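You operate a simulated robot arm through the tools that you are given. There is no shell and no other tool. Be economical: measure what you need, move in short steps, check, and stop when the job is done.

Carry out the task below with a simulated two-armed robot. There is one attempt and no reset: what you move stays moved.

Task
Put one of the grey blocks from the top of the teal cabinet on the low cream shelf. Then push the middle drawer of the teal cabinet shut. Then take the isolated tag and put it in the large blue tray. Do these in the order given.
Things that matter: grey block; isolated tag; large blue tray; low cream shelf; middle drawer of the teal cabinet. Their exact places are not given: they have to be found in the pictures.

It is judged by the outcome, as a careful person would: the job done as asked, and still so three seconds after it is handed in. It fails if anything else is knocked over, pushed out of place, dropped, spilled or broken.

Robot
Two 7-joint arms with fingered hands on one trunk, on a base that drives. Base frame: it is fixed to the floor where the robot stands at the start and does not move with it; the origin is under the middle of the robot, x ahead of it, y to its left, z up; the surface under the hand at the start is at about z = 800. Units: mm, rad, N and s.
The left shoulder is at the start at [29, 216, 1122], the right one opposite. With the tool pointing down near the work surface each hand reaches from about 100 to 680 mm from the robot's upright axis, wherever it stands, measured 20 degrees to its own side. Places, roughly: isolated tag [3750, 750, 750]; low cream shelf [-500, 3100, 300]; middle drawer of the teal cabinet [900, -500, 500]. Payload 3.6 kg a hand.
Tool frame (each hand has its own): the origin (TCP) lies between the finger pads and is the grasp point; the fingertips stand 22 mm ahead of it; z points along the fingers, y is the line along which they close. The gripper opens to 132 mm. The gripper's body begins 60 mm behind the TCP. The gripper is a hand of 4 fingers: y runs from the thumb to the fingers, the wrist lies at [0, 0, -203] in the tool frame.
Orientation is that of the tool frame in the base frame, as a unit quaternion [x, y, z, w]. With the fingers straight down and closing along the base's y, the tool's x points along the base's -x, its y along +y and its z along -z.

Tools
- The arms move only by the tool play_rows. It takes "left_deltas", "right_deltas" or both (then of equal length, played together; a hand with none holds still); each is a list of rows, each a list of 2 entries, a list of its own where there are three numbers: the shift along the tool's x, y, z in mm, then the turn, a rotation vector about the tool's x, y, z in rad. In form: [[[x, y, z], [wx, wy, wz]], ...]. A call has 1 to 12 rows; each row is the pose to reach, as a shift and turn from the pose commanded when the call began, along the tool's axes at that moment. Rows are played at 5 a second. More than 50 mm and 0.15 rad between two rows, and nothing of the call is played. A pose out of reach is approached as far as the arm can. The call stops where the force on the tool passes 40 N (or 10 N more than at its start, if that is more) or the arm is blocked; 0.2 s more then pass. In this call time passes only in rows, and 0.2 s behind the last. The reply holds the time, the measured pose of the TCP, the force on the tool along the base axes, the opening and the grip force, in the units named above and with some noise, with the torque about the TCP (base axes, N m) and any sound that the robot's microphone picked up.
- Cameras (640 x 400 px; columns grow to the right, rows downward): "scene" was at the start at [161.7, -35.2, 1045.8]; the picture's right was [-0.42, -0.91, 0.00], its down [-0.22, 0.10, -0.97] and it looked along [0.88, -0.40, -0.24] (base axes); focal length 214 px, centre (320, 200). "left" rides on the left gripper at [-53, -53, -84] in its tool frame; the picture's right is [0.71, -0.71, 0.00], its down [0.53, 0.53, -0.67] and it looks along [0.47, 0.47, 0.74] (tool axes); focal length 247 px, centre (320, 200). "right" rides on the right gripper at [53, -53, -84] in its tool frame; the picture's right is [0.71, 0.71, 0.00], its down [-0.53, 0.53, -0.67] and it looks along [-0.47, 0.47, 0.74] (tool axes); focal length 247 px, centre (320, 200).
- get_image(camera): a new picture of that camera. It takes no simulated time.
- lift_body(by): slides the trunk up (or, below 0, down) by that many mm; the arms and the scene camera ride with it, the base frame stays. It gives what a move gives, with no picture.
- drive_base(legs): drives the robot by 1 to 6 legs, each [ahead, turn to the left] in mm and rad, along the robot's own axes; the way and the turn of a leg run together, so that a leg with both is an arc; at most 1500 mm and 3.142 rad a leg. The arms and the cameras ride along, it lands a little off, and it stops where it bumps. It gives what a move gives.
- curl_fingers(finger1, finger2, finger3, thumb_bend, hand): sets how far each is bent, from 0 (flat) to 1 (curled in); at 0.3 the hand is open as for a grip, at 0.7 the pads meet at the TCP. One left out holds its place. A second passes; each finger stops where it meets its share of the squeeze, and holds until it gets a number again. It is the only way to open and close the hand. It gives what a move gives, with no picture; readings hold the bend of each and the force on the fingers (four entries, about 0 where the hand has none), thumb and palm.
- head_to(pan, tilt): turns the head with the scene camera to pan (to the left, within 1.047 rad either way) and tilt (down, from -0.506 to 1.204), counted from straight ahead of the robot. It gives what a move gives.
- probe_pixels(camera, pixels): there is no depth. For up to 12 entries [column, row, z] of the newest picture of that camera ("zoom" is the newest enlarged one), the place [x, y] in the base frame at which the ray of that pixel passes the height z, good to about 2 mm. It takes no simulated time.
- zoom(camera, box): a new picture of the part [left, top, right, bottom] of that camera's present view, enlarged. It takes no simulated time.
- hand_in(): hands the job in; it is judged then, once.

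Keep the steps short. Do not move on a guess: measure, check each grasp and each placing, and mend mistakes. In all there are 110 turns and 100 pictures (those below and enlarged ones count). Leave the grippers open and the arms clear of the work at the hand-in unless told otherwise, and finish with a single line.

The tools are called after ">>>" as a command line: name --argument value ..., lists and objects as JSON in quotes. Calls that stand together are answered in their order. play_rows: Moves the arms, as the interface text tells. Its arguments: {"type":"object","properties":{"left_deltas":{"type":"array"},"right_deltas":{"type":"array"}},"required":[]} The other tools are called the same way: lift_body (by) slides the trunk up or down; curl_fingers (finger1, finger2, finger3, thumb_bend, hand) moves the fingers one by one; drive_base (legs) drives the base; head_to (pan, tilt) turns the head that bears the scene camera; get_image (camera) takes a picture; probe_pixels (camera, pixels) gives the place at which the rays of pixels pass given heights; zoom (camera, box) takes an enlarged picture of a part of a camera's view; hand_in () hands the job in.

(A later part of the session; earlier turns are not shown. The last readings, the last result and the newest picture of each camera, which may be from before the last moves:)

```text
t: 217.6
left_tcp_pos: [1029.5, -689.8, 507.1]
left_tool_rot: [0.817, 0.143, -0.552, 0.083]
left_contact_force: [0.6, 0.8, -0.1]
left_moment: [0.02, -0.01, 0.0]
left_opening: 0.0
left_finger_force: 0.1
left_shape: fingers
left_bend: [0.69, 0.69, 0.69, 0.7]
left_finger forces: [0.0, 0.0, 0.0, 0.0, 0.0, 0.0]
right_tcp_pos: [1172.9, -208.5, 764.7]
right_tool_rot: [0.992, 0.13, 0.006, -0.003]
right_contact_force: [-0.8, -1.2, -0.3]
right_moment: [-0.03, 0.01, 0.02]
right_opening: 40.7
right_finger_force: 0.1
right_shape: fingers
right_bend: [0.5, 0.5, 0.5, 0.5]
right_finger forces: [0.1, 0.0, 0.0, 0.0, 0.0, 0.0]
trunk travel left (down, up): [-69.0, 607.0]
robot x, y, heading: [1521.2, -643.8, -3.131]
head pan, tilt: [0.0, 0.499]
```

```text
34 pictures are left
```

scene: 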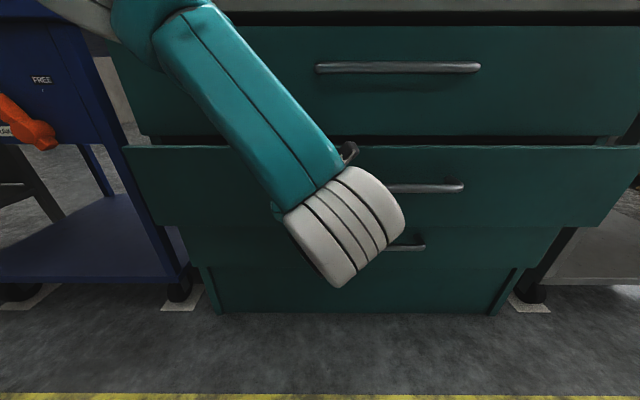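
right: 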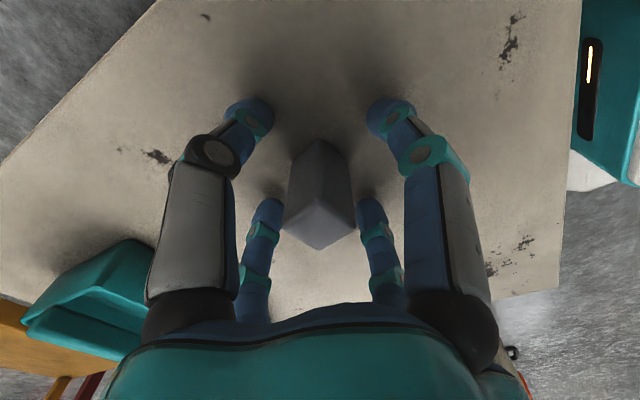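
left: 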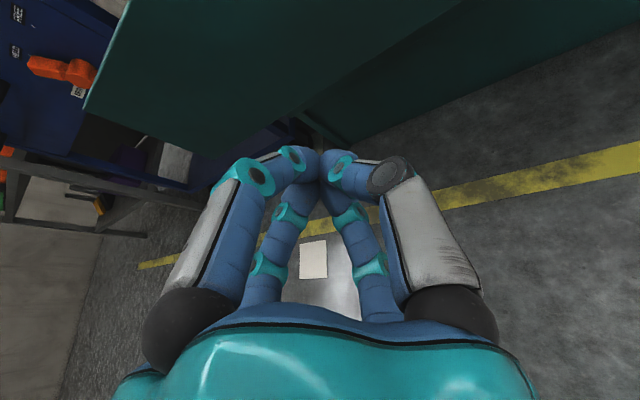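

The drawer moved with the fist (little force). I'll push the rest with the arm in small steps until it resists.

>>> play_rows --left_deltas '[[[-5, -5, 13], [0, 0, 0]], [[-10, -10, 26], [0, 0, 0]], [[-15, -15, 39], [0, 0, 0]], [[-20, -20, 52], [0, 0, 0]], [[-25, -25, 65], [0, 0, 0]], [[-30, -30, 79], [0, 0, 0]], [[-35, -35, 92], [0, 0, 0]]]'

>>> get_image --camera "scene"

```text
t: 219.0
left_tcp_pos: [948.9, -689.3, 497.0]
left_tool_rot: [0.825, 0.135, -0.541, 0.085]
left_contact_force: [5.1, -0.1, -8.2]
left_moment: [-0.35, 0.24, -0.21]
left_opening: 0.0
left_finger_force: 5.3
left_shape: fingers
left_bend: [0.69, 0.69, 0.69, 0.7]
left_finger forces: [0.0, 0.1, 0.1, 0.0, 9.7, 0.0]
right_tcp_pos: [1172.5, -209.1, 765.8]
right_tool_rot: [0.992, 0.13, 0.005, -0.003]
right_contact_force: [0.4, -0.1, 0.0]
right_moment: [-0.01, 0.02, 0.02]
right_opening: 40.7
right_finger_force: 0.1
right_shape: fingers
right_bend: [0.5, 0.5, 0.5, 0.5]
right_finger forces: [0.1, 0.1, 0.0, 0.1, 0.1, 0.1]
trunk travel left (down, up): [-69.0, 607.0]
robot x, y, heading: [1515.7, -647.4, -3.132]
head pan, tilt: [0.0, 0.499]
stopped in row 7 (left hand): the force on the tool passed its limit at 45 N (the readings are from after the stop); the commanded pose is now the measured one
```

```text
33 pictures are left
```

scene: 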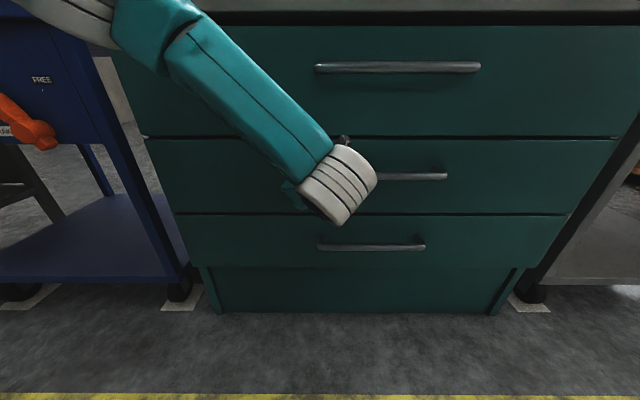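

The drawer is flush with its neighbours and resisted at 45 N: shut. I'll retreat straight back and check.

>>> play_rows --left_deltas '[[[14, 13, -35], [0, 0, 0]], [[28, 26, -70], [0, 0, 0]]]'

>>> drive_base --legs '[[-400, 0]]'

>>> lift_body --by 400

>>> head_to --pan 0 --tilt 0.55

>>> get_image --camera "scene"

```text
t: 219.6
left_tcp_pos: [1025.8, -688.9, 502.0]
left_tool_rot: [0.824, 0.136, -0.544, 0.083]
left_contact_force: [-0.3, -0.6, 1.0]
left_moment: [0.04, 0.02, 0.02]
left_opening: 0.2
left_finger_force: 0.1
left_shape: fingers
left_bend: [0.69, 0.69, 0.69, 0.7]
left_finger forces: [0.0, 0.1, 0.0, 0.0, 0.0, 0.0]
right_tcp_pos: [1172.8, -207.8, 764.9]
right_tool_rot: [0.991, 0.13, 0.005, -0.004]
right_contact_force: [0.2, -0.1, 0.4]
right_moment: [0.0, 0.01, 0.01]
right_opening: 40.6
right_finger_force: 0.0
right_shape: fingers
right_bend: [0.5, 0.5, 0.5, 0.5]
right_finger forces: [0.0, 0.1, 0.0, 0.1, 0.0, 0.0]
trunk travel left (down, up): [-69.0, 607.0]
robot x, y, heading: [1516.5, -644.7, -3.133]
head pan, tilt: [0.0, 0.499]
```

```text
t: 222.0
left_tcp_pos: [1417.7, -684.8, 502.4]
left_tool_rot: [0.824, 0.136, -0.543, 0.083]
left_contact_force: [-0.3, -0.3, 0.1]
left_moment: [0.0, -0.03, 0.04]
left_opening: 0.0
left_finger_force: 0.1
left_shape: fingers
left_bend: [0.69, 0.69, 0.69, 0.7]
left_finger forces: [0.0, 0.0, 0.1, 0.0, 0.0, 0.1]
right_tcp_pos: [1565.9, -203.6, 765.3]
right_tool_rot: [0.992, 0.129, 0.006, -0.003]
right_contact_force: [0.2, -0.1, -0.2]
right_moment: [0.0, -0.01, -0.01]
right_opening: 40.9
right_finger_force: 0.0
right_shape: fingers
right_bend: [0.5, 0.5, 0.5, 0.5]
right_finger forces: [0.0, 0.0, 0.0, 0.0, 0.1, 0.0]
trunk travel left (down, up): [-69.0, 607.0]
robot x, y, heading: [1909.6, -642.1, -3.138]
head pan, tilt: [0.0, 0.499]
```

```text
t: 225.9
left_tcp_pos: [1418.2, -684.3, 902.4]
left_tool_rot: [0.825, 0.135, -0.543, 0.083]
left_contact_force: [0.5, 0.0, 0.1]
left_moment: [-0.03, 0.0, 0.0]
left_opening: 0.0
left_finger_force: 0.1
left_shape: fingers
left_bend: [0.69, 0.69, 0.69, 0.7]
left_finger forces: [0.0, 0.0, 0.1, 0.0, 0.0, 0.0]
right_tcp_pos: [1565.0, -203.9, 1165.5]
right_tool_rot: [0.992, 0.129, 0.004, -0.003]
right_contact_force: [-0.7, -0.1, 0.1]
right_moment: [0.0, 0.01, 0.0]
right_opening: 40.9
right_finger_force: 0.0
right_shape: fingers
right_bend: [0.5, 0.5, 0.5, 0.5]
right_finger forces: [0.1, 0.1, 0.0, 0.1, 0.1, 0.0]
trunk travel left (down, up): [-469.0, 207.0]
robot x, y, heading: [1908.3, -644.0, -3.131]
head pan, tilt: [0.0, 0.499]
```

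```text
t: 226.5
left_tcp_pos: [1417.9, -684.5, 902.4]
left_tool_rot: [0.825, 0.136, -0.543, 0.083]
left_contact_force: [0.8, -0.4, 0.3]
left_moment: [-0.02, -0.01, -0.02]
left_opening: 0.0
left_finger_force: 0.0
left_shape: fingers
left_bend: [0.69, 0.69, 0.69, 0.7]
left_finger forces: [0.0, 0.0, 0.0, 0.0, 0.0, 0.0]
right_tcp_pos: [1565.5, -204.0, 1166.4]
right_tool_rot: [0.992, 0.129, 0.004, -0.003]
right_contact_force: [0.2, 0.1, 0.4]
right_moment: [-0.05, -0.02, -0.02]
right_opening: 40.6
right_finger_force: 0.0
right_shape: fingers
right_bend: [0.5, 0.5, 0.5, 0.5]
right_finger forces: [0.1, 0.0, 0.0, 0.0, 0.0, 0.0]
trunk travel left (down, up): [-469.0, 207.0]
robot x, y, heading: [1905.4, -637.6, -3.138]
head pan, tilt: [0.0, 0.55]
```

```text
32 pictures are left
```

scene: 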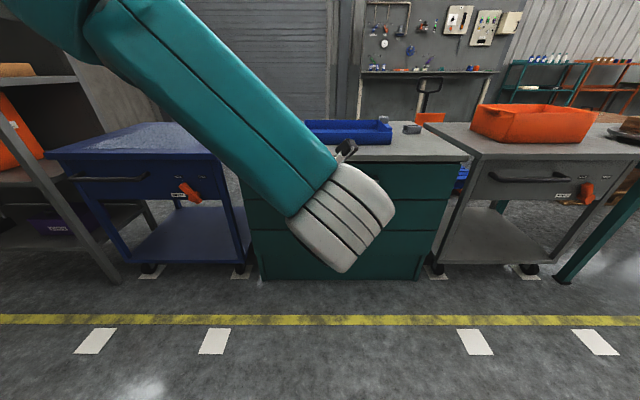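

The drawer stays shut. I'll restore the left arm pointing down, then turn toward the tag area (north-east).

>>> play_rows --left_deltas '[[[-10, 0, -4], [0, 0.12, 0]], [[-20, 0, -8], [0, 0.24, 0]], [[-30, 0, -12], [0, 0.36, 0]], [[-40, 0, -16], [0, 0.48, 0]], [[-50, 0, -20], [0, 0.6, 0]], [[-60, 0, -24], [0, 0.72, 0]], [[-70, 0, -28], [0, 0.84, 0]], [[-80, 0, -32], [0, 0.96, 0]], [[-100, 0, -36], [0, 1.08, 0]], [[-120, 0, -40], [0, 1.18, 0]]]'

>>> drive_base --legs '[[0, -0.7]]'

>>> drive_base --legs '[[0, -0.7]]'

>>> drive_base --legs '[[0, -0.7]]'

>>> head_to --pan -0.4 --tilt 0.3

>>> get_image --camera "scene"

```text
t: 228.7
left_tcp_pos: [1407.6, -688.3, 1029.1]
left_tool_rot: [0.987, 0.159, 0.008, -0.006]
left_contact_force: [0.1, 0.1, 0.1]
left_moment: [0.03, 0.01, 0.0]
left_opening: 0.0
left_finger_force: 0.1
left_shape: fingers
left_bend: [0.69, 0.69, 0.69, 0.7]
left_finger forces: [0.0, 0.0, 0.0, 0.0, 0.0, 0.1]
right_tcp_pos: [1566.5, -204.5, 1165.9]
right_tool_rot: [0.992, 0.129, 0.004, -0.003]
right_contact_force: [-0.7, 0.2, -0.4]
right_moment: [0.01, -0.02, -0.02]
right_opening: 40.7
right_finger_force: 0.1
right_shape: fingers
right_bend: [0.5, 0.5, 0.5, 0.5]
right_finger forces: [0.0, 0.0, 0.0, 0.0, 0.0, 0.0]
trunk travel left (down, up): [-469.0, 207.0]
robot x, y, heading: [1909.3, -643.2, -3.136]
head pan, tilt: [0.0, 0.55]
```

```text
t: 231.0
left_tcp_pos: [1498.0, -351.7, 1029.2]
left_tool_rot: [0.981, -0.193, 0.008, -0.003]
left_contact_force: [-0.8, 0.5, 1.0]
left_moment: [0.02, -0.02, 0.02]
left_opening: 0.0
left_finger_force: 0.1
left_shape: fingers
left_bend: [0.69, 0.69, 0.69, 0.7]
left_finger forces: [0.0, 0.0, 0.0, 0.0, 0.0, 0.0]
right_tcp_pos: [1933.6, -86.6, 1166.4]
right_tool_rot: [0.975, -0.223, 0.005, 0.0]
right_contact_force: [-1.2, -0.8, -0.2]
right_moment: [-0.02, -0.01, 0.0]
right_opening: 40.8
right_finger_force: 0.2
right_shape: fingers
right_bend: [0.5, 0.5, 0.5, 0.5]
right_finger forces: [0.1, 0.0, 0.0, 0.0, 0.1, 0.1]
trunk travel left (down, up): [-469.0, 207.0]
robot x, y, heading: [1894.8, -661.2, 2.442]
head pan, tilt: [0.0, 0.55]
```

```text
t: 233.3
left_tcp_pos: [1788.5, -167.9, 1030.5]
left_tool_rot: [0.857, -0.515, 0.009, -0.001]
left_contact_force: [-0.1, 0.0, 0.3]
left_moment: [0.0, 0.04, 0.0]
left_opening: 0.0
left_finger_force: 0.0
left_shape: fingers
left_bend: [0.69, 0.69, 0.69, 0.7]
left_finger forces: [0.1, 0.0, 0.0, 0.1, 0.0, 0.0]
right_tcp_pos: [2292.7, -244.2, 1166.1]
right_tool_rot: [0.84, -0.542, 0.005, 0.001]
right_contact_force: [-0.1, -0.2, 0.8]
right_moment: [-0.01, -0.05, -0.03]
right_opening: 40.5
right_finger_force: 0.0
right_shape: fingers
right_bend: [0.5, 0.5, 0.5, 0.5]
right_finger forces: [0.0, 0.0, 0.1, 0.0, 0.0, 0.1]
trunk travel left (down, up): [-469.0, 207.0]
robot x, y, heading: [1858.7, -663.4, 1.751]
head pan, tilt: [0.0, 0.55]
```

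```text
t: 235.6
left_tcp_pos: [2118.7, -237.2, 1031.0]
left_tool_rot: [-0.633, 0.774, -0.009, -0.002]
left_contact_force: [0.1, 0.0, 0.6]
left_moment: [-0.03, -0.02, 0.02]
left_opening: 0.2
left_finger_force: 0.0
left_shape: fingers
left_bend: [0.69, 0.69, 0.69, 0.7]
left_finger forces: [0.0, 0.0, 0.1, 0.0, 0.0, 0.0]
right_tcp_pos: [2461.0, -615.5, 1167.7]
right_tool_rot: [-0.61, 0.792, -0.004, -0.003]
right_contact_force: [-0.6, 0.4, -0.3]
right_moment: [0.0, -0.03, 0.0]
right_opening: 40.8
right_finger_force: 0.1
right_shape: fingers
right_bend: [0.5, 0.5, 0.5, 0.5]
right_finger forces: [0.1, 0.0, 0.0, 0.0, 0.0, 0.0]
trunk travel left (down, up): [-469.0, 207.0]
robot x, y, heading: [1830.6, -652.5, 1.061]
head pan, tilt: [0.0, 0.55]
```

```text
t: 236.5
left_tcp_pos: [2116.6, -236.8, 1030.7]
left_tool_rot: [-0.634, 0.773, -0.01, -0.002]
left_contact_force: [0.5, -0.7, 0.9]
left_moment: [0.03, -0.01, 0.01]
left_opening: 0.0
left_finger_force: 0.0
left_shape: fingers
left_bend: [0.69, 0.69, 0.69, 0.7]
left_finger forces: [0.1, 0.1, 0.0, 0.1, 0.0, 0.1]
right_tcp_pos: [2460.0, -613.9, 1168.1]
right_tool_rot: [-0.61, 0.792, -0.005, -0.002]
right_contact_force: [0.0, -0.4, 0.2]
right_moment: [0.01, 0.03, 0.01]
right_opening: 40.7
right_finger_force: 0.1
right_shape: fingers
right_bend: [0.5, 0.5, 0.5, 0.5]
right_finger forces: [0.1, 0.0, 0.1, 0.0, 0.0, 0.1]
trunk travel left (down, up): [-469.0, 207.0]
robot x, y, heading: [1831.5, -655.0, 1.061]
head pan, tilt: [-0.4, 0.3]
```

```text
31 pictures are left
```

scene: 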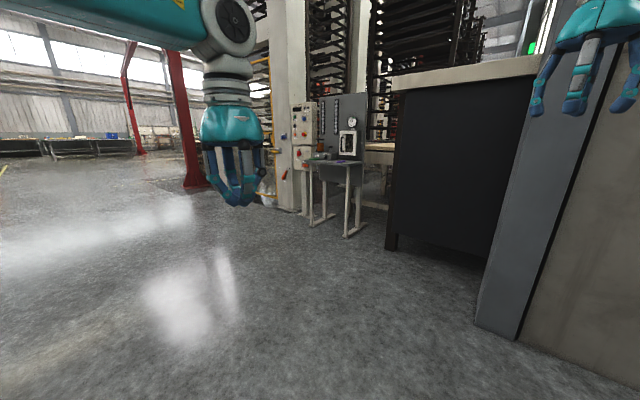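

A small control bench at (338,165) stands near the machine. Zoom there.

>>> zoom --camera "scene" --box '[270, 90, 400, 240]'

>>> probe_pixels --camera "scene" --pixels '[[308, 162, 750], [362, 165, 750], [345, 236, 0], [312, 225, 0], [388, 248, 0], [480, 325, 0]]'

```text
2.67 times, centred on (335, 165) of scene
```

zoom: 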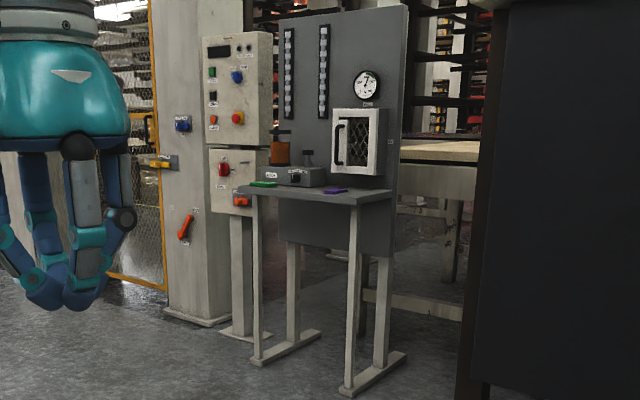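

```text
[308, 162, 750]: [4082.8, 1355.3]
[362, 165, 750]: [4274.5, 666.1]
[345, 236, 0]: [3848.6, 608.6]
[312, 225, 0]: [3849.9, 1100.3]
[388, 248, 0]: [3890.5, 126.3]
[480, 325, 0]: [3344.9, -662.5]
```

Tags lie on that bench: a green and a purple one. I'll approach to about (3200, 890) facing east and inspect.

>>> drive_base --legs '[[0, -0.24]]'

>>> drive_base --legs '[[1500, 0], [550, 0]]'

>>> drive_base --legs '[[0, -0.75]]'

>>> head_to --pan -0.1 --tilt 0.5

>>> get_image --camera "scene"

```text
t: 237.8
left_tcp_pos: [2208.4, -319.6, 1031.9]
left_tool_rot: [-0.536, 0.844, -0.007, -0.003]
left_contact_force: [0.7, 0.1, 0.6]
left_moment: [0.0, 0.02, 0.02]
left_opening: 0.0
left_finger_force: 0.1
left_shape: fingers
left_bend: [0.69, 0.69, 0.69, 0.7]
left_finger forces: [0.0, 0.0, 0.0, 0.0, 0.0, 0.0]
right_tcp_pos: [2451.2, -767.8, 1168.0]
right_tool_rot: [-0.51, 0.86, -0.004, -0.003]
right_contact_force: [-0.5, -0.6, 0.6]
right_moment: [-0.01, -0.01, -0.01]
right_opening: 40.8
right_finger_force: 0.0
right_shape: fingers
right_bend: [0.5, 0.5, 0.5, 0.5]
right_finger forces: [0.1, 0.0, 0.0, 0.1, 0.0, 0.0]
trunk travel left (down, up): [-469.0, 207.0]
robot x, y, heading: [1824.3, -647.1, 0.824]
head pan, tilt: [-0.4, 0.3]
```

```text
t: 247.9
left_tcp_pos: [3544.9, 1231.0, 1031.2]
left_tool_rot: [-0.552, 0.834, -0.009, -0.004]
left_contact_force: [-0.8, 0.1, 0.1]
left_moment: [0.01, 0.0, 0.0]
left_opening: 0.0
left_finger_force: 0.2
left_shape: fingers
left_bend: [0.69, 0.69, 0.69, 0.7]
left_finger forces: [0.0, 0.0, 0.1, 0.0, 0.0, 0.0]
right_tcp_pos: [3804.7, 792.4, 1167.8]
right_tool_rot: [-0.526, 0.851, -0.003, -0.003]
right_contact_force: [0.4, 0.2, 0.2]
right_moment: [-0.01, -0.03, 0.02]
right_opening: 40.4
right_finger_force: 0.0
right_shape: fingers
right_bend: [0.5, 0.5, 0.5, 0.5]
right_finger forces: [0.1, 0.0, 0.0, 0.0, 0.0, 0.0]
trunk travel left (down, up): [-469.0, 207.0]
robot x, y, heading: [3172.5, 887.2, 0.859]
head pan, tilt: [-0.4, 0.3]
```

```text
t: 250.0
left_tcp_pos: [3679.6, 949.8, 1032.9]
left_tool_rot: [-0.269, 0.963, -0.007, -0.005]
left_contact_force: [-0.3, -0.4, 0.0]
left_moment: [0.03, 0.03, -0.01]
left_opening: 0.0
left_finger_force: 0.0
left_shape: fingers
left_bend: [0.69, 0.69, 0.69, 0.7]
left_finger forces: [0.0, 0.0, 0.0, 0.0, 0.0, 0.1]
right_tcp_pos: [3631.5, 440.9, 1168.7]
right_tool_rot: [-0.239, 0.971, -0.001, -0.005]
right_contact_force: [0.2, 0.9, -1.1]
right_moment: [0.03, -0.02, 0.0]
right_opening: 40.7
right_finger_force: 0.0
right_shape: fingers
right_bend: [0.5, 0.5, 0.5, 0.5]
right_finger forces: [0.0, 0.1, 0.0, 0.0, 0.0, 0.0]
trunk travel left (down, up): [-469.0, 207.0]
robot x, y, heading: [3168.6, 918.1, 0.221]
head pan, tilt: [-0.4, 0.3]
stopped in leg 1: the robot was blocked; the commanded pose is now the measured one
```

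```text
t: 250.8
left_tcp_pos: [3679.0, 951.0, 1032.3]
left_tool_rot: [-0.271, 0.963, -0.007, -0.006]
left_contact_force: [-0.1, -0.1, 0.2]
left_moment: [-0.02, -0.02, 0.01]
left_opening: 0.0
left_finger_force: 0.1
left_shape: fingers
left_bend: [0.69, 0.69, 0.69, 0.7]
left_finger forces: [0.0, 0.1, 0.0, 0.0, 0.0, 0.0]
right_tcp_pos: [3632.3, 443.7, 1170.2]
right_tool_rot: [-0.238, 0.971, -0.003, -0.004]
right_contact_force: [0.9, 0.1, -0.7]
right_moment: [0.0, 0.0, -0.01]
right_opening: 40.8
right_finger_force: 0.1
right_shape: fingers
right_bend: [0.5, 0.5, 0.5, 0.5]
right_finger forces: [0.1, 0.0, 0.0, 0.0, 0.0, 0.1]
trunk travel left (down, up): [-469.0, 207.0]
robot x, y, heading: [3168.5, 914.1, 0.219]
head pan, tilt: [-0.099, 0.499]
```

```text
29 pictures are left
```

scene: 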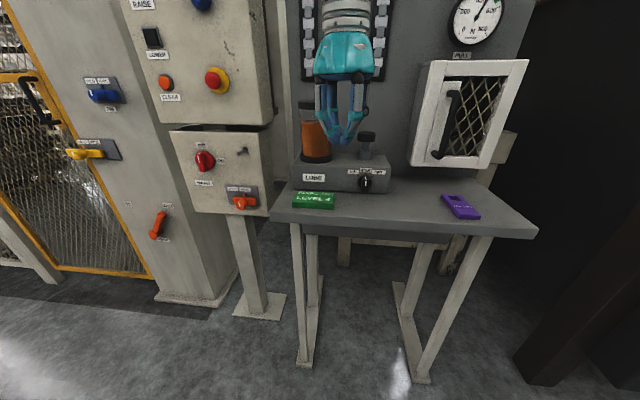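

>>> zoom --camera "scene" --box '[260, 150, 540, 250]'

>>> probe_pixels --camera "scene" --pixels '[[441, 196, 760], [466, 195, 760], [480, 217, 760], [455, 220, 760], [271, 216, 750], [537, 233, 750], [300, 366, 0], [422, 382, 0], [441, 196, 790], [480, 217, 790], [345, 180, 800]]'

```text
2.29 times, centred on (400, 200) of scene
```

zoom: 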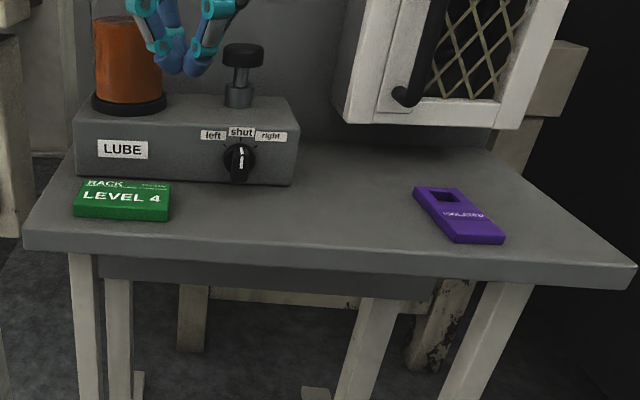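

```text
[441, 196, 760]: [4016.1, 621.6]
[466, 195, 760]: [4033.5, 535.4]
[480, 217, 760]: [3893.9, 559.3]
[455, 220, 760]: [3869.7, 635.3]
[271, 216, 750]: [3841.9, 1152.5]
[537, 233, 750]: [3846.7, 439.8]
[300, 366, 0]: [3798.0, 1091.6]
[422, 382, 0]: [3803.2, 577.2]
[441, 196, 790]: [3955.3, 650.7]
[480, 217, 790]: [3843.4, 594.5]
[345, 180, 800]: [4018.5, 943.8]
```

The purple tag reads ISOLATED, with a square hole; the green one is RACK LEVEL 4. First I'll pull the left hand back and up, open it, then square up.

>>> play_rows --left_deltas '[[[20, 0, -40], [0, 0, 0]], [[60, 0, -65], [0, 0, 0]], [[105, 0, -80], [0, 0, 0]], [[150, 0, -95], [0, 0, 0]], [[190, 0, -110], [0, 0, 0]]]'

>>> curl_fingers --hand "left" --finger1 0.3 --finger2 0.3 --finger3 0.3 --thumb_bend 0.3

>>> drive_base --legs '[[0, -0.22]]'

>>> drive_base --legs '[[210, 0]]'

>>> head_to --pan -0.4 --tilt 0.7

>>> get_image --camera "scene"

```text
t: 252.0
left_tcp_pos: [3517.7, 853.4, 1147.4]
left_tool_rot: [-0.27, 0.963, -0.007, -0.006]
left_contact_force: [-0.5, -0.7, -0.2]
left_moment: [0.0, -0.02, 0.01]
left_opening: 0.0
left_finger_force: 0.1
left_shape: fingers
left_bend: [0.69, 0.69, 0.69, 0.7]
left_finger forces: [0.0, 0.1, 0.1, 0.0, 0.0, 0.0]
right_tcp_pos: [3631.3, 443.5, 1170.1]
right_tool_rot: [-0.239, 0.971, -0.003, -0.004]
right_contact_force: [0.7, -0.6, 0.2]
right_moment: [0.0, -0.01, -0.01]
right_opening: 40.9
right_finger_force: 0.1
right_shape: fingers
right_bend: [0.5, 0.5, 0.5, 0.5]
right_finger forces: [0.0, 0.0, 0.0, 0.1, 0.1, 0.0]
trunk travel left (down, up): [-469.0, 207.0]
robot x, y, heading: [3167.2, 913.8, 0.221]
head pan, tilt: [-0.099, 0.499]
```

```text
t: 253.0
left_tcp_pos: [3518.3, 854.3, 1146.8]
left_tool_rot: [-0.27, 0.963, -0.007, -0.005]
left_contact_force: [-0.7, -0.7, 0.6]
left_moment: [-0.02, 0.0, 0.0]
left_opening: 87.5
left_finger_force: 0.0
left_shape: fingers
left_bend: [0.3, 0.3, 0.3, 0.3]
left_finger forces: [0.1, 0.1, 0.0, 0.0, 0.1, 0.0]
right_tcp_pos: [3631.0, 444.0, 1171.0]
right_tool_rot: [-0.239, 0.971, -0.003, -0.004]
right_contact_force: [1.0, 0.4, -0.4]
right_moment: [-0.01, -0.02, 0.01]
right_opening: 40.6
right_finger_force: 0.0
right_shape: fingers
right_bend: [0.5, 0.5, 0.5, 0.5]
right_finger forces: [0.0, 0.0, 0.1, 0.0, 0.1, 0.0]
trunk travel left (down, up): [-469.0, 207.0]
robot x, y, heading: [3165.5, 919.5, 0.223]
head pan, tilt: [-0.099, 0.499]
```

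```text
t: 254.2
left_tcp_pos: [3495.2, 779.5, 1146.9]
left_tool_rot: [-0.163, 0.987, -0.006, -0.005]
left_contact_force: [-0.5, 0.9, -0.5]
left_moment: [0.0, -0.03, 0.01]
left_opening: 87.4
left_finger_force: 0.0
left_shape: fingers
left_bend: [0.3, 0.3, 0.3, 0.3]
left_finger forces: [0.0, 0.0, 0.0, 0.0, 0.0, 0.0]
right_tcp_pos: [3517.3, 352.7, 1171.2]
right_tool_rot: [-0.13, 0.992, -0.002, -0.004]
right_contact_force: [-0.3, -0.5, 0.2]
right_moment: [0.0, -0.01, -0.02]
right_opening: 40.8
right_finger_force: 0.0
right_shape: fingers
right_bend: [0.5, 0.5, 0.5, 0.5]
right_finger forces: [0.1, 0.0, 0.0, 0.0, 0.1, 0.1]
trunk travel left (down, up): [-469.0, 207.0]
robot x, y, heading: [3171.0, 925.3, 0.004]
head pan, tilt: [-0.099, 0.499]
```

```text
t: 255.9
left_tcp_pos: [3709.7, 780.5, 1148.9]
left_tool_rot: [-0.165, 0.986, -0.008, -0.007]
left_contact_force: [-0.1, 0.3, -0.1]
left_moment: [-0.02, -0.01, 0.01]
left_opening: 87.6
left_finger_force: 0.0
left_shape: fingers
left_bend: [0.3, 0.3, 0.3, 0.3]
left_finger forces: [0.0, 0.0, 0.1, 0.0, 0.0, 0.0]
right_tcp_pos: [3730.3, 354.0, 1169.5]
right_tool_rot: [-0.131, 0.991, -0.002, -0.005]
right_contact_force: [0.4, 0.8, 0.8]
right_moment: [-0.02, 0.02, 0.02]
right_opening: 40.6
right_finger_force: 0.0
right_shape: fingers
right_bend: [0.5, 0.5, 0.5, 0.5]
right_finger forces: [0.0, 0.0, 0.0, 0.0, 0.0, 0.0]
trunk travel left (down, up): [-469.0, 207.0]
robot x, y, heading: [3383.5, 925.9, -0.002]
head pan, tilt: [-0.099, 0.499]
```

```text
t: 256.7
left_tcp_pos: [3710.0, 779.2, 1148.6]
left_tool_rot: [-0.165, 0.986, -0.007, -0.007]
left_contact_force: [0.1, 0.2, -0.3]
left_moment: [0.04, -0.02, 0.01]
left_opening: 87.7
left_finger_force: 0.2
left_shape: fingers
left_bend: [0.3, 0.3, 0.3, 0.3]
left_finger forces: [0.0, 0.0, 0.0, 0.1, 0.0, 0.1]
right_tcp_pos: [3728.8, 355.1, 1170.3]
right_tool_rot: [-0.131, 0.991, -0.002, -0.004]
right_contact_force: [0.3, -0.3, -0.3]
right_moment: [-0.01, -0.03, -0.01]
right_opening: 40.7
right_finger_force: 0.0
right_shape: fingers
right_bend: [0.5, 0.5, 0.5, 0.5]
right_finger forces: [0.0, 0.0, 0.0, 0.0, 0.1, 0.1]
trunk travel left (down, up): [-469.0, 207.0]
robot x, y, heading: [3381.0, 926.2, 0.001]
head pan, tilt: [-0.4, 0.7]
```

```text
27 pictures are left
```

scene: 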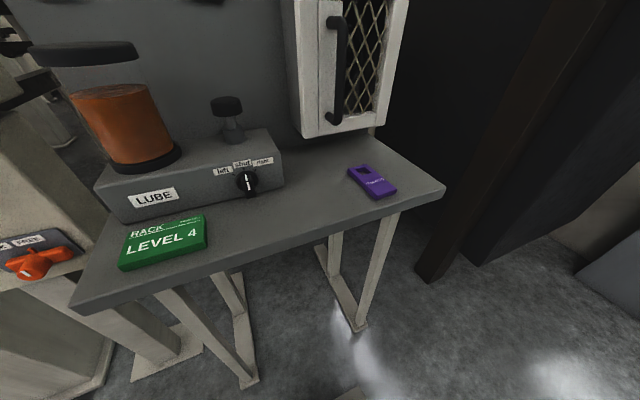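

>>> probe_pixels --camera "scene" --pixels '[[397, 187, 760], [397, 187, 790], [397, 187, 820], [374, 196, 790], [374, 196, 820], [348, 168, 790], [372, 165, 790], [348, 168, 820], [445, 188, 790], [70, 305, 790], [300, 136, 900]]'

>>> zoom --camera "scene" --box '[320, 150, 420, 212]'

```text
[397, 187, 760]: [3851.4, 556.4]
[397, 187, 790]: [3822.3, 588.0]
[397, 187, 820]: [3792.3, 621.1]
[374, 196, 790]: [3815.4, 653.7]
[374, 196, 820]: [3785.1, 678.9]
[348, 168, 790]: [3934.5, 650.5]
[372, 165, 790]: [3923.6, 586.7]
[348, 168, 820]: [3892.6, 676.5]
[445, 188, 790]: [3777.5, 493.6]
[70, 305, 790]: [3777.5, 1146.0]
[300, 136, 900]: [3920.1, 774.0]
```

```text
6.40 times, centred on (370, 181) of scene
```

zoom: 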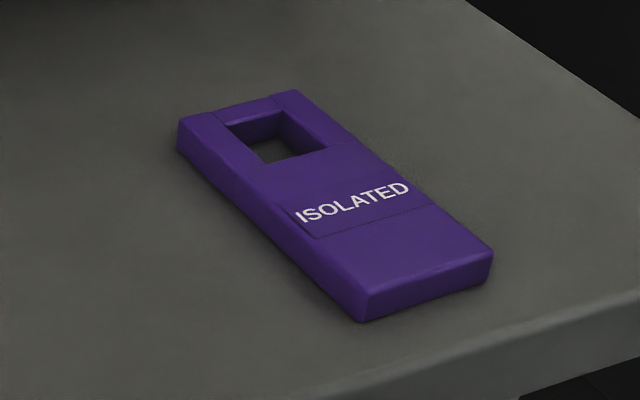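

Intersecting both views: tag top z≈815, centre about (3838, 648), ~108×60, long axis along x. First move the left hand aside, then bring the right hand above the tag, fingers opened.

>>> play_rows --left_deltas '[[[0, 38, -12], [0, 0, 0]], [[0, 76, -24], [0, 0, 0]], [[0, 114, -36], [0, 0, 0]], [[0, 152, -48], [0, 0, 0]], [[0, 190, -60], [0, 0, 0]]]'

>>> curl_fingers --hand "right" --finger1 0.25 --finger2 0.37 --finger3 0.25 --thumb_bend 0.37

>>> play_rows --right_deltas '[[[-20, 28, 21], [0, 0, 0.029]], [[-40, 57, 42], [0, 0, 0.058]], [[-60, 85, 63], [0, 0, 0.087]], [[-81, 113, 84], [0, 0, 0.117]], [[-101, 141, 105], [0, 0, 0.146]], [[-121, 170, 127], [0, 0, 0.175]], [[-141, 198, 148], [0, 0, 0.204]], [[-161, 226, 169], [0, 0, 0.234]], [[-181, 254, 190], [0, 0, 0.263]]]'

>>> get_image --camera "right"

>>> get_image --camera "scene"

```text
t: 257.9
left_tcp_pos: [3647.1, 962.5, 1208.8]
left_tool_rot: [-0.164, 0.986, -0.007, -0.006]
left_contact_force: [-0.6, -0.1, -0.4]
left_moment: [-0.01, 0.02, 0.01]
left_opening: 87.6
left_finger_force: 0.0
left_shape: fingers
left_bend: [0.3, 0.3, 0.3, 0.3]
left_finger forces: [0.0, 0.0, 0.0, 0.0, 0.0, 0.0]
right_tcp_pos: [3727.1, 354.9, 1171.3]
right_tool_rot: [-0.13, 0.992, -0.003, -0.004]
right_contact_force: [0.1, 1.3, -0.7]
right_moment: [-0.05, 0.01, -0.02]
right_opening: 40.6
right_finger_force: 0.0
right_shape: fingers
right_bend: [0.5, 0.5, 0.5, 0.5]
right_finger forces: [0.0, 0.1, 0.0, 0.1, 0.0, 0.0]
trunk travel left (down, up): [-469.0, 207.0]
robot x, y, heading: [3384.1, 923.5, 0.002]
head pan, tilt: [-0.4, 0.7]
```

```text
t: 258.9
left_tcp_pos: [3647.5, 959.7, 1208.9]
left_tool_rot: [-0.164, 0.986, -0.007, -0.007]
left_contact_force: [0.6, 0.9, -0.3]
left_moment: [0.01, -0.02, 0.0]
left_opening: 87.5
left_finger_force: 0.1
left_shape: fingers
left_bend: [0.3, 0.3, 0.3, 0.3]
left_finger forces: [0.0, 0.0, 0.0, 0.1, 0.0, 0.1]
right_tcp_pos: [3729.5, 353.7, 1170.4]
right_tool_rot: [-0.13, 0.991, -0.002, -0.004]
right_contact_force: [-0.3, 0.6, -0.2]
right_moment: [-0.03, 0.0, -0.03]
right_opening: 84.3
right_finger_force: 0.1
right_shape: fingers
right_bend: [0.25, 0.37, 0.25, 0.37]
right_finger forces: [0.0, 0.0, 0.0, 0.1, 0.0, 0.1]
trunk travel left (down, up): [-469.0, 207.0]
robot x, y, heading: [3380.1, 926.8, -0.002]
head pan, tilt: [-0.4, 0.7]
```

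```text
t: 260.9
left_tcp_pos: [3647.8, 959.1, 1207.9]
left_tool_rot: [-0.164, 0.986, -0.007, -0.007]
left_contact_force: [-0.4, 0.6, 0.0]
left_moment: [0.04, -0.01, -0.01]
left_opening: 87.6
left_finger_force: 0.0
left_shape: fingers
left_bend: [0.3, 0.3, 0.3, 0.3]
left_finger forces: [0.0, 0.0, 0.1, 0.1, 0.1, 0.0]
right_tcp_pos: [3797.2, 613.9, 1003.3]
right_tool_rot: [0.002, 1.0, -0.003, -0.003]
right_contact_force: [-1.0, -0.1, -0.4]
right_moment: [0.01, 0.0, -0.01]
right_opening: 84.1
right_finger_force: 0.0
right_shape: fingers
right_bend: [0.25, 0.37, 0.25, 0.37]
right_finger forces: [0.1, 0.0, 0.0, 0.1, 0.0, 0.0]
right hand out of reach, approached as far as the arm can: row 8, 9
trunk travel left (down, up): [-469.0, 207.0]
robot x, y, heading: [3382.4, 925.2, 0.001]
head pan, tilt: [-0.4, 0.7]
```

```text
25 pictures are left
```

right: 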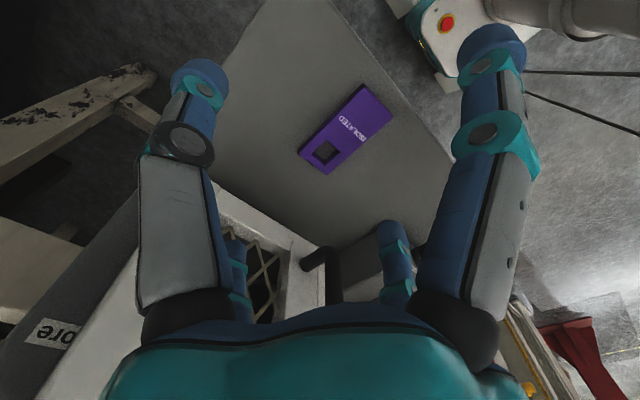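

```text
24 pictures are left
```

scene: 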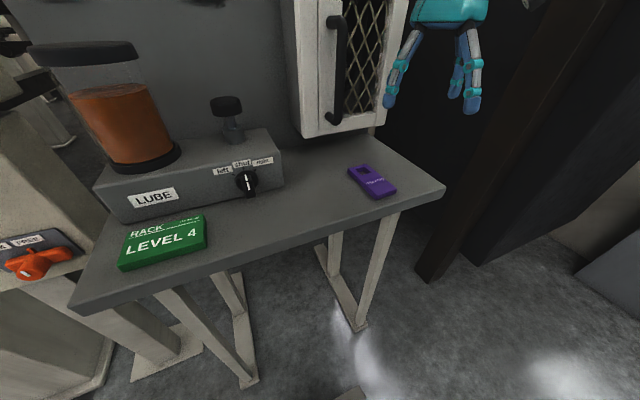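

The arm was near its limit at this height, but I can measure the tag from the hand camera.

>>> probe_pixels --camera "right" --pixels '[[364, 84, 815], [394, 110, 815], [300, 148, 815], [329, 174, 815], [347, 128, 815], [330, 5, 800], [455, 150, 800], [305, 262, 900], [223, 190, 900], [290, 240, 900]]'

```text
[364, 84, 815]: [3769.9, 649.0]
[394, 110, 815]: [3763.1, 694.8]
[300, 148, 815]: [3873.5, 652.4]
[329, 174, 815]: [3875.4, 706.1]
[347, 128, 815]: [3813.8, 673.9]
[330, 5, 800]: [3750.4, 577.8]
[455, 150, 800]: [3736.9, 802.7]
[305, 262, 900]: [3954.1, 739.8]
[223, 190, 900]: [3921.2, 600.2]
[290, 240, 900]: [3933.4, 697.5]
```

>>> probe_pixels --camera "right" --pixels '[[364, 84, 835], [364, 84, 855], [394, 110, 835], [300, 148, 835], [329, 174, 835]]'

>>> probe_pixels --camera "scene" --pixels '[[397, 187, 835], [397, 187, 855], [348, 168, 835], [374, 196, 835], [372, 165, 835]]'

```text
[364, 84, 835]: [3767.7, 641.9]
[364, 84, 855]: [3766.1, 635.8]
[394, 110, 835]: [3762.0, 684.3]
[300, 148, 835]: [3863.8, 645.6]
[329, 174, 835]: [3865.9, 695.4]
```

```text
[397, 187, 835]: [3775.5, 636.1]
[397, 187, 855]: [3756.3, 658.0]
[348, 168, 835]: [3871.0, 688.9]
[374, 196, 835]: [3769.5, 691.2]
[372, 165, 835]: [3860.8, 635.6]
```

Both views agree at z≈835: tag centre (3815, 665), 100×50, table ≈820. I'll move laterally and down 60 mm and check.

>>> play_rows --right_deltas '[[[0, 5, 30], [0, 0, 0]], [[0, 10, 60], [0, 0, 0]]]'

```text
t: 261.5
left_tcp_pos: [3647.8, 959.8, 1208.1]
left_tool_rot: [-0.164, 0.986, -0.007, -0.007]
left_contact_force: [-1.0, -0.4, 0.0]
left_moment: [0.0, 0.01, -0.03]
left_opening: 87.6
left_finger_force: 0.0
left_shape: fingers
left_bend: [0.3, 0.3, 0.3, 0.3]
left_finger forces: [0.0, 0.1, 0.0, 0.1, 0.1, 0.0]
right_tcp_pos: [3775.3, 604.9, 965.1]
right_tool_rot: [0.001, 1.0, -0.002, -0.004]
right_contact_force: [-0.1, -0.6, 0.0]
right_moment: [0.01, 0.02, 0.01]
right_opening: 84.2
right_finger_force: 0.1
right_shape: fingers
right_bend: [0.25, 0.37, 0.25, 0.37]
right_finger forces: [0.1, 0.0, 0.0, 0.0, 0.1, 0.1]
right hand out of reach, approached as far as the arm can: row 1, 2
trunk travel left (down, up): [-469.0, 207.0]
robot x, y, heading: [3380.0, 924.0, -0.004]
head pan, tilt: [-0.4, 0.7]
```

>>> get_image --camera "right"

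```text
23 pictures are left
```

right: 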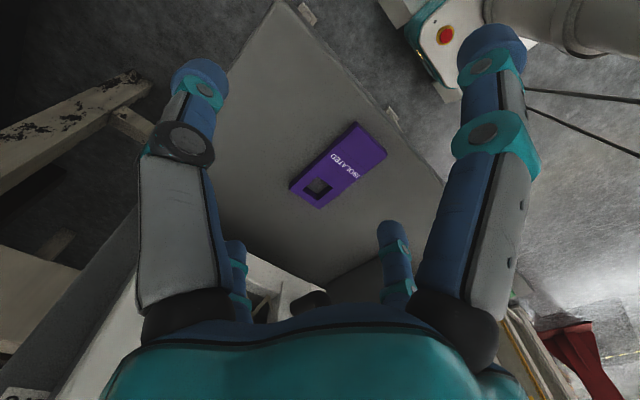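

>>> probe_pixels --camera "right" --pixels '[[446, 35, 250], [405, 30, 250], [380, 0, 150], [440, 95, 150], [357, 122, 835], [387, 150, 835], [290, 185, 835], [320, 210, 835], [395, 110, 30]]'

```text
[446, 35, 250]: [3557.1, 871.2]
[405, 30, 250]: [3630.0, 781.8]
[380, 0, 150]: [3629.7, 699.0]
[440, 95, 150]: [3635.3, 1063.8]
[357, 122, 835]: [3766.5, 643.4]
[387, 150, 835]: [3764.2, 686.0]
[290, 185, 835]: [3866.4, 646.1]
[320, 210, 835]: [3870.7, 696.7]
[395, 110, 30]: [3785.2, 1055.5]
```

The base is where expected, so it's the arm's posture at this height. I'll raise the trunk 110 mm so the arm works lower, as in the first grasp, then try again.

>>> lift_body --by 110

>>> play_rows --right_deltas '[[[-10, 15, 30], [0, 0, 0]], [[-20, 30, 60], [0, 0, 0]], [[-30, 45, 90], [0, 0, 0]]]'

```text
t: 262.9
left_tcp_pos: [3647.3, 960.8, 1316.0]
left_tool_rot: [-0.163, 0.986, -0.007, -0.006]
left_contact_force: [1.4, -0.5, 0.6]
left_moment: [-0.03, 0.02, -0.03]
left_opening: 87.8
left_finger_force: 0.1
left_shape: fingers
left_bend: [0.3, 0.3, 0.3, 0.3]
left_finger forces: [0.0, 0.0, 0.1, 0.0, 0.0, 0.0]
right_tcp_pos: [3772.4, 603.4, 1079.1]
right_tool_rot: [0.0, 1.0, -0.002, 0.0]
right_contact_force: [0.7, -0.4, -0.7]
right_moment: [-0.03, 0.01, 0.0]
right_opening: 84.1
right_finger_force: 0.1
right_shape: fingers
right_bend: [0.25, 0.37, 0.25, 0.37]
right_finger forces: [0.0, 0.0, 0.0, 0.0, 0.1, 0.0]
trunk travel left (down, up): [-579.0, 97.0]
robot x, y, heading: [3379.4, 927.4, -0.003]
head pan, tilt: [-0.4, 0.7]
```

```text
t: 263.7
left_tcp_pos: [3648.1, 960.9, 1314.7]
left_tool_rot: [-0.163, 0.987, -0.006, -0.006]
left_contact_force: [-0.1, 0.4, 0.4]
left_moment: [-0.01, -0.02, 0.04]
left_opening: 87.7
left_finger_force: 0.0
left_shape: fingers
left_bend: [0.3, 0.3, 0.3, 0.3]
left_finger forces: [0.1, 0.0, 0.0, 0.0, 0.1, 0.0]
right_tcp_pos: [3754.2, 600.2, 1057.8]
right_tool_rot: [0.001, 1.0, -0.002, 0.0]
right_contact_force: [0.1, 0.2, -0.3]
right_moment: [0.01, 0.01, 0.01]
right_opening: 84.1
right_finger_force: 0.1
right_shape: fingers
right_bend: [0.25, 0.37, 0.25, 0.37]
right_finger forces: [0.0, 0.0, 0.0, 0.0, 0.0, 0.1]
right hand out of reach, approached as far as the arm can: row 1, 2, 3
trunk travel left (down, up): [-579.0, 97.0]
robot x, y, heading: [3381.6, 922.6, 0.0]
head pan, tilt: [-0.4, 0.7]
```

Perhaps the turned wrist is the limit. I'll turn the hand back by ~0.3 rad and try moving down.

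>>> play_rows --right_deltas '[[[0, 0, 0], [0, 0, -0.14]], [[0, 0, 0], [0, 0, -0.28]], [[-10, 10, 30], [0, 0, -0.35]], [[-20, 20, 60], [0, 0, -0.35]]]'

```text
t: 264.7
left_tcp_pos: [3648.0, 959.7, 1317.7]
left_tool_rot: [-0.165, 0.986, -0.007, -0.006]
left_contact_force: [0.0, -1.1, 0.9]
left_moment: [-0.01, -0.01, -0.02]
left_opening: 87.5
left_finger_force: 0.1
left_shape: fingers
left_bend: [0.3, 0.3, 0.3, 0.3]
left_finger forces: [0.1, 0.0, 0.0, 0.0, 0.0, 0.1]
right_tcp_pos: [3740.6, 590.2, 1039.9]
right_tool_rot: [-0.174, 0.985, -0.002, 0.001]
right_contact_force: [1.0, -0.5, 0.1]
right_moment: [-0.02, 0.0, 0.01]
right_opening: 84.0
right_finger_force: 0.1
right_shape: fingers
right_bend: [0.25, 0.37, 0.25, 0.37]
right_finger forces: [0.0, 0.0, 0.1, 0.1, 0.0, 0.1]
right hand out of reach, approached as far as the arm can: row 3, 4
trunk travel left (down, up): [-579.0, 97.0]
robot x, y, heading: [3379.9, 928.1, -0.004]
head pan, tilt: [-0.4, 0.7]
```

Still limited. Let me look at the arm posture with the scene camera.

>>> head_to --pan -0.9 --tilt 0.2

>>> get_image --camera "scene"

>>> head_to --pan 0.5 --tilt 0.3

>>> get_image --camera "scene"

```text
t: 265.6
left_tcp_pos: [3648.8, 959.8, 1317.0]
left_tool_rot: [-0.164, 0.986, -0.008, -0.008]
left_contact_force: [0.0, -0.2, -0.4]
left_moment: [0.03, -0.01, -0.04]
left_opening: 87.9
left_finger_force: 0.1
left_shape: fingers
left_bend: [0.3, 0.3, 0.3, 0.3]
left_finger forces: [0.1, 0.0, 0.0, 0.1, 0.1, 0.0]
right_tcp_pos: [3741.0, 589.7, 1039.1]
right_tool_rot: [-0.174, 0.985, -0.001, 0.0]
right_contact_force: [0.8, -0.7, 0.1]
right_moment: [-0.01, -0.02, -0.01]
right_opening: 84.3
right_finger_force: 0.1
right_shape: fingers
right_bend: [0.25, 0.37, 0.25, 0.37]
right_finger forces: [0.0, 0.1, 0.0, 0.0, 0.0, 0.0]
trunk travel left (down, up): [-579.0, 97.0]
robot x, y, heading: [3378.7, 923.6, -0.002]
head pan, tilt: [-0.901, 0.201]
```

```text
22 pictures are left
```

scene: 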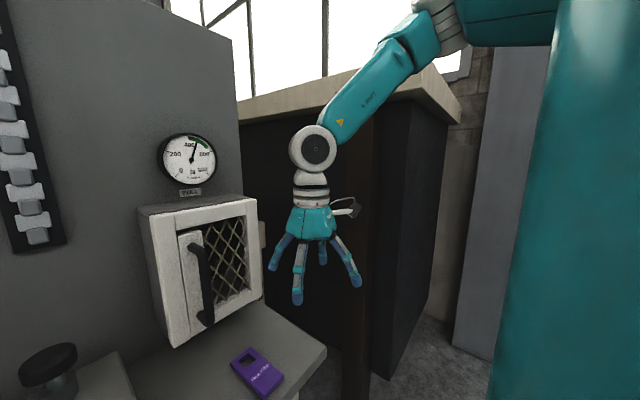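

```text
t: 267.1
left_tcp_pos: [3648.4, 960.1, 1316.7]
left_tool_rot: [-0.164, 0.986, -0.007, -0.006]
left_contact_force: [-0.3, -0.9, -0.4]
left_moment: [0.01, -0.01, -0.02]
left_opening: 87.6
left_finger_force: 0.0
left_shape: fingers
left_bend: [0.3, 0.3, 0.3, 0.3]
left_finger forces: [0.1, 0.1, 0.0, 0.0, 0.1, 0.0]
right_tcp_pos: [3741.6, 590.7, 1039.0]
right_tool_rot: [-0.174, 0.985, -0.001, 0.0]
right_contact_force: [0.5, -0.1, -0.6]
right_moment: [0.01, -0.01, -0.04]
right_opening: 84.3
right_finger_force: 0.1
right_shape: fingers
right_bend: [0.25, 0.37, 0.25, 0.37]
right_finger forces: [0.0, 0.0, 0.1, 0.1, 0.0, 0.0]
trunk travel left (down, up): [-579.0, 97.0]
robot x, y, heading: [3383.1, 927.5, 0.002]
head pan, tilt: [0.499, 0.3]
```

```text
21 pictures are left
```

scene: 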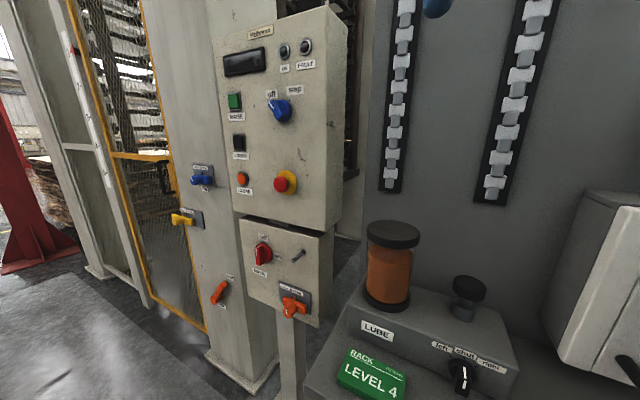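

The elbow is raised in an awkward posture. I'll retrace the arm to its carry pose, then approach again keeping the hand's yaw unchanged (as worked at the shelf).

>>> play_rows --right_deltas '[[[11.5, -27, -28.5], [0, 0, 0.01]], [[23, -54, -57], [0, 0, 0.02]], [[34.5, -81, -85.5], [0, 0, 0.03]], [[46, -108, -114], [0, 0, 0.05]], [[57.5, -135, -142.5], [0, 0, 0.06]], [[69, -162, -171], [0, 0, 0.07]], [[80.5, -190, -199.5], [0, 0, 0.08]], [[92, -217, -228], [0, 0, 0.09]]]'

>>> play_rows --right_deltas '[[[-13.6, 23.1, 25.6], [0, 0, 0]], [[-27.2, 46.2, 51.2], [0, 0, 0]], [[-40.8, 69.3, 76.8], [0, 0, 0]], [[-54.4, 92.4, 102.4], [0, 0, 0]], [[-68, 115.5, 128], [0, 0, 0]], [[-81.6, 138.6, 153.6], [0, 0, 0]], [[-95.2, 161.7, 179.2], [0, 0, 0]], [[-108.8, 184.8, 204.8], [0, 0, 0]], [[-122.4, 207.9, 230.4], [0, 0, 0]], [[-136, 231, 256], [0, 0, 0]], [[-149.6, 254.1, 281.6], [0, 0, 0]], [[-163, 277.4, 307], [0, 0, 0]]]'

```text
t: 268.9
left_tcp_pos: [3648.0, 960.1, 1316.7]
left_tool_rot: [-0.164, 0.986, -0.007, -0.007]
left_contact_force: [0.0, -0.1, -0.5]
left_moment: [0.0, 0.0, 0.03]
left_opening: 87.6
left_finger_force: 0.1
left_shape: fingers
left_bend: [0.3, 0.3, 0.3, 0.3]
left_finger forces: [0.1, 0.1, 0.0, 0.0, 0.0, 0.1]
right_tcp_pos: [3730.3, 356.9, 1269.3]
right_tool_rot: [-0.13, 0.992, -0.002, 0.0]
right_contact_force: [-0.1, -0.7, -0.3]
right_moment: [-0.01, 0.01, 0.01]
right_opening: 84.3
right_finger_force: 0.1
right_shape: fingers
right_bend: [0.25, 0.37, 0.25, 0.37]
right_finger forces: [0.0, 0.0, 0.1, 0.0, 0.1, 0.0]
trunk travel left (down, up): [-579.0, 97.0]
robot x, y, heading: [3381.3, 928.0, -0.001]
head pan, tilt: [0.499, 0.3]
```

```text
t: 271.5
left_tcp_pos: [3648.2, 960.2, 1315.9]
left_tool_rot: [-0.164, 0.986, -0.007, -0.007]
left_contact_force: [0.6, 0.4, 0.5]
left_moment: [0.01, -0.02, 0.0]
left_opening: 87.6
left_finger_force: 0.0
left_shape: fingers
left_bend: [0.3, 0.3, 0.3, 0.3]
left_finger forces: [0.0, 0.0, 0.0, 0.0, 0.0, 0.0]
right_tcp_pos: [3753.5, 594.0, 1051.2]
right_tool_rot: [-0.129, 0.992, -0.002, 0.001]
right_contact_force: [0.9, 0.8, -0.3]
right_moment: [0.0, 0.02, 0.0]
right_opening: 84.1
right_finger_force: 0.1
right_shape: fingers
right_bend: [0.25, 0.37, 0.25, 0.37]
right_finger forces: [0.1, 0.0, 0.1, 0.0, 0.0, 0.0]
right hand out of reach, approached as far as the arm can: row 9, 10, 11, 12
trunk travel left (down, up): [-579.0, 97.0]
robot x, y, heading: [3378.8, 925.3, 0.001]
head pan, tilt: [0.499, 0.3]
```

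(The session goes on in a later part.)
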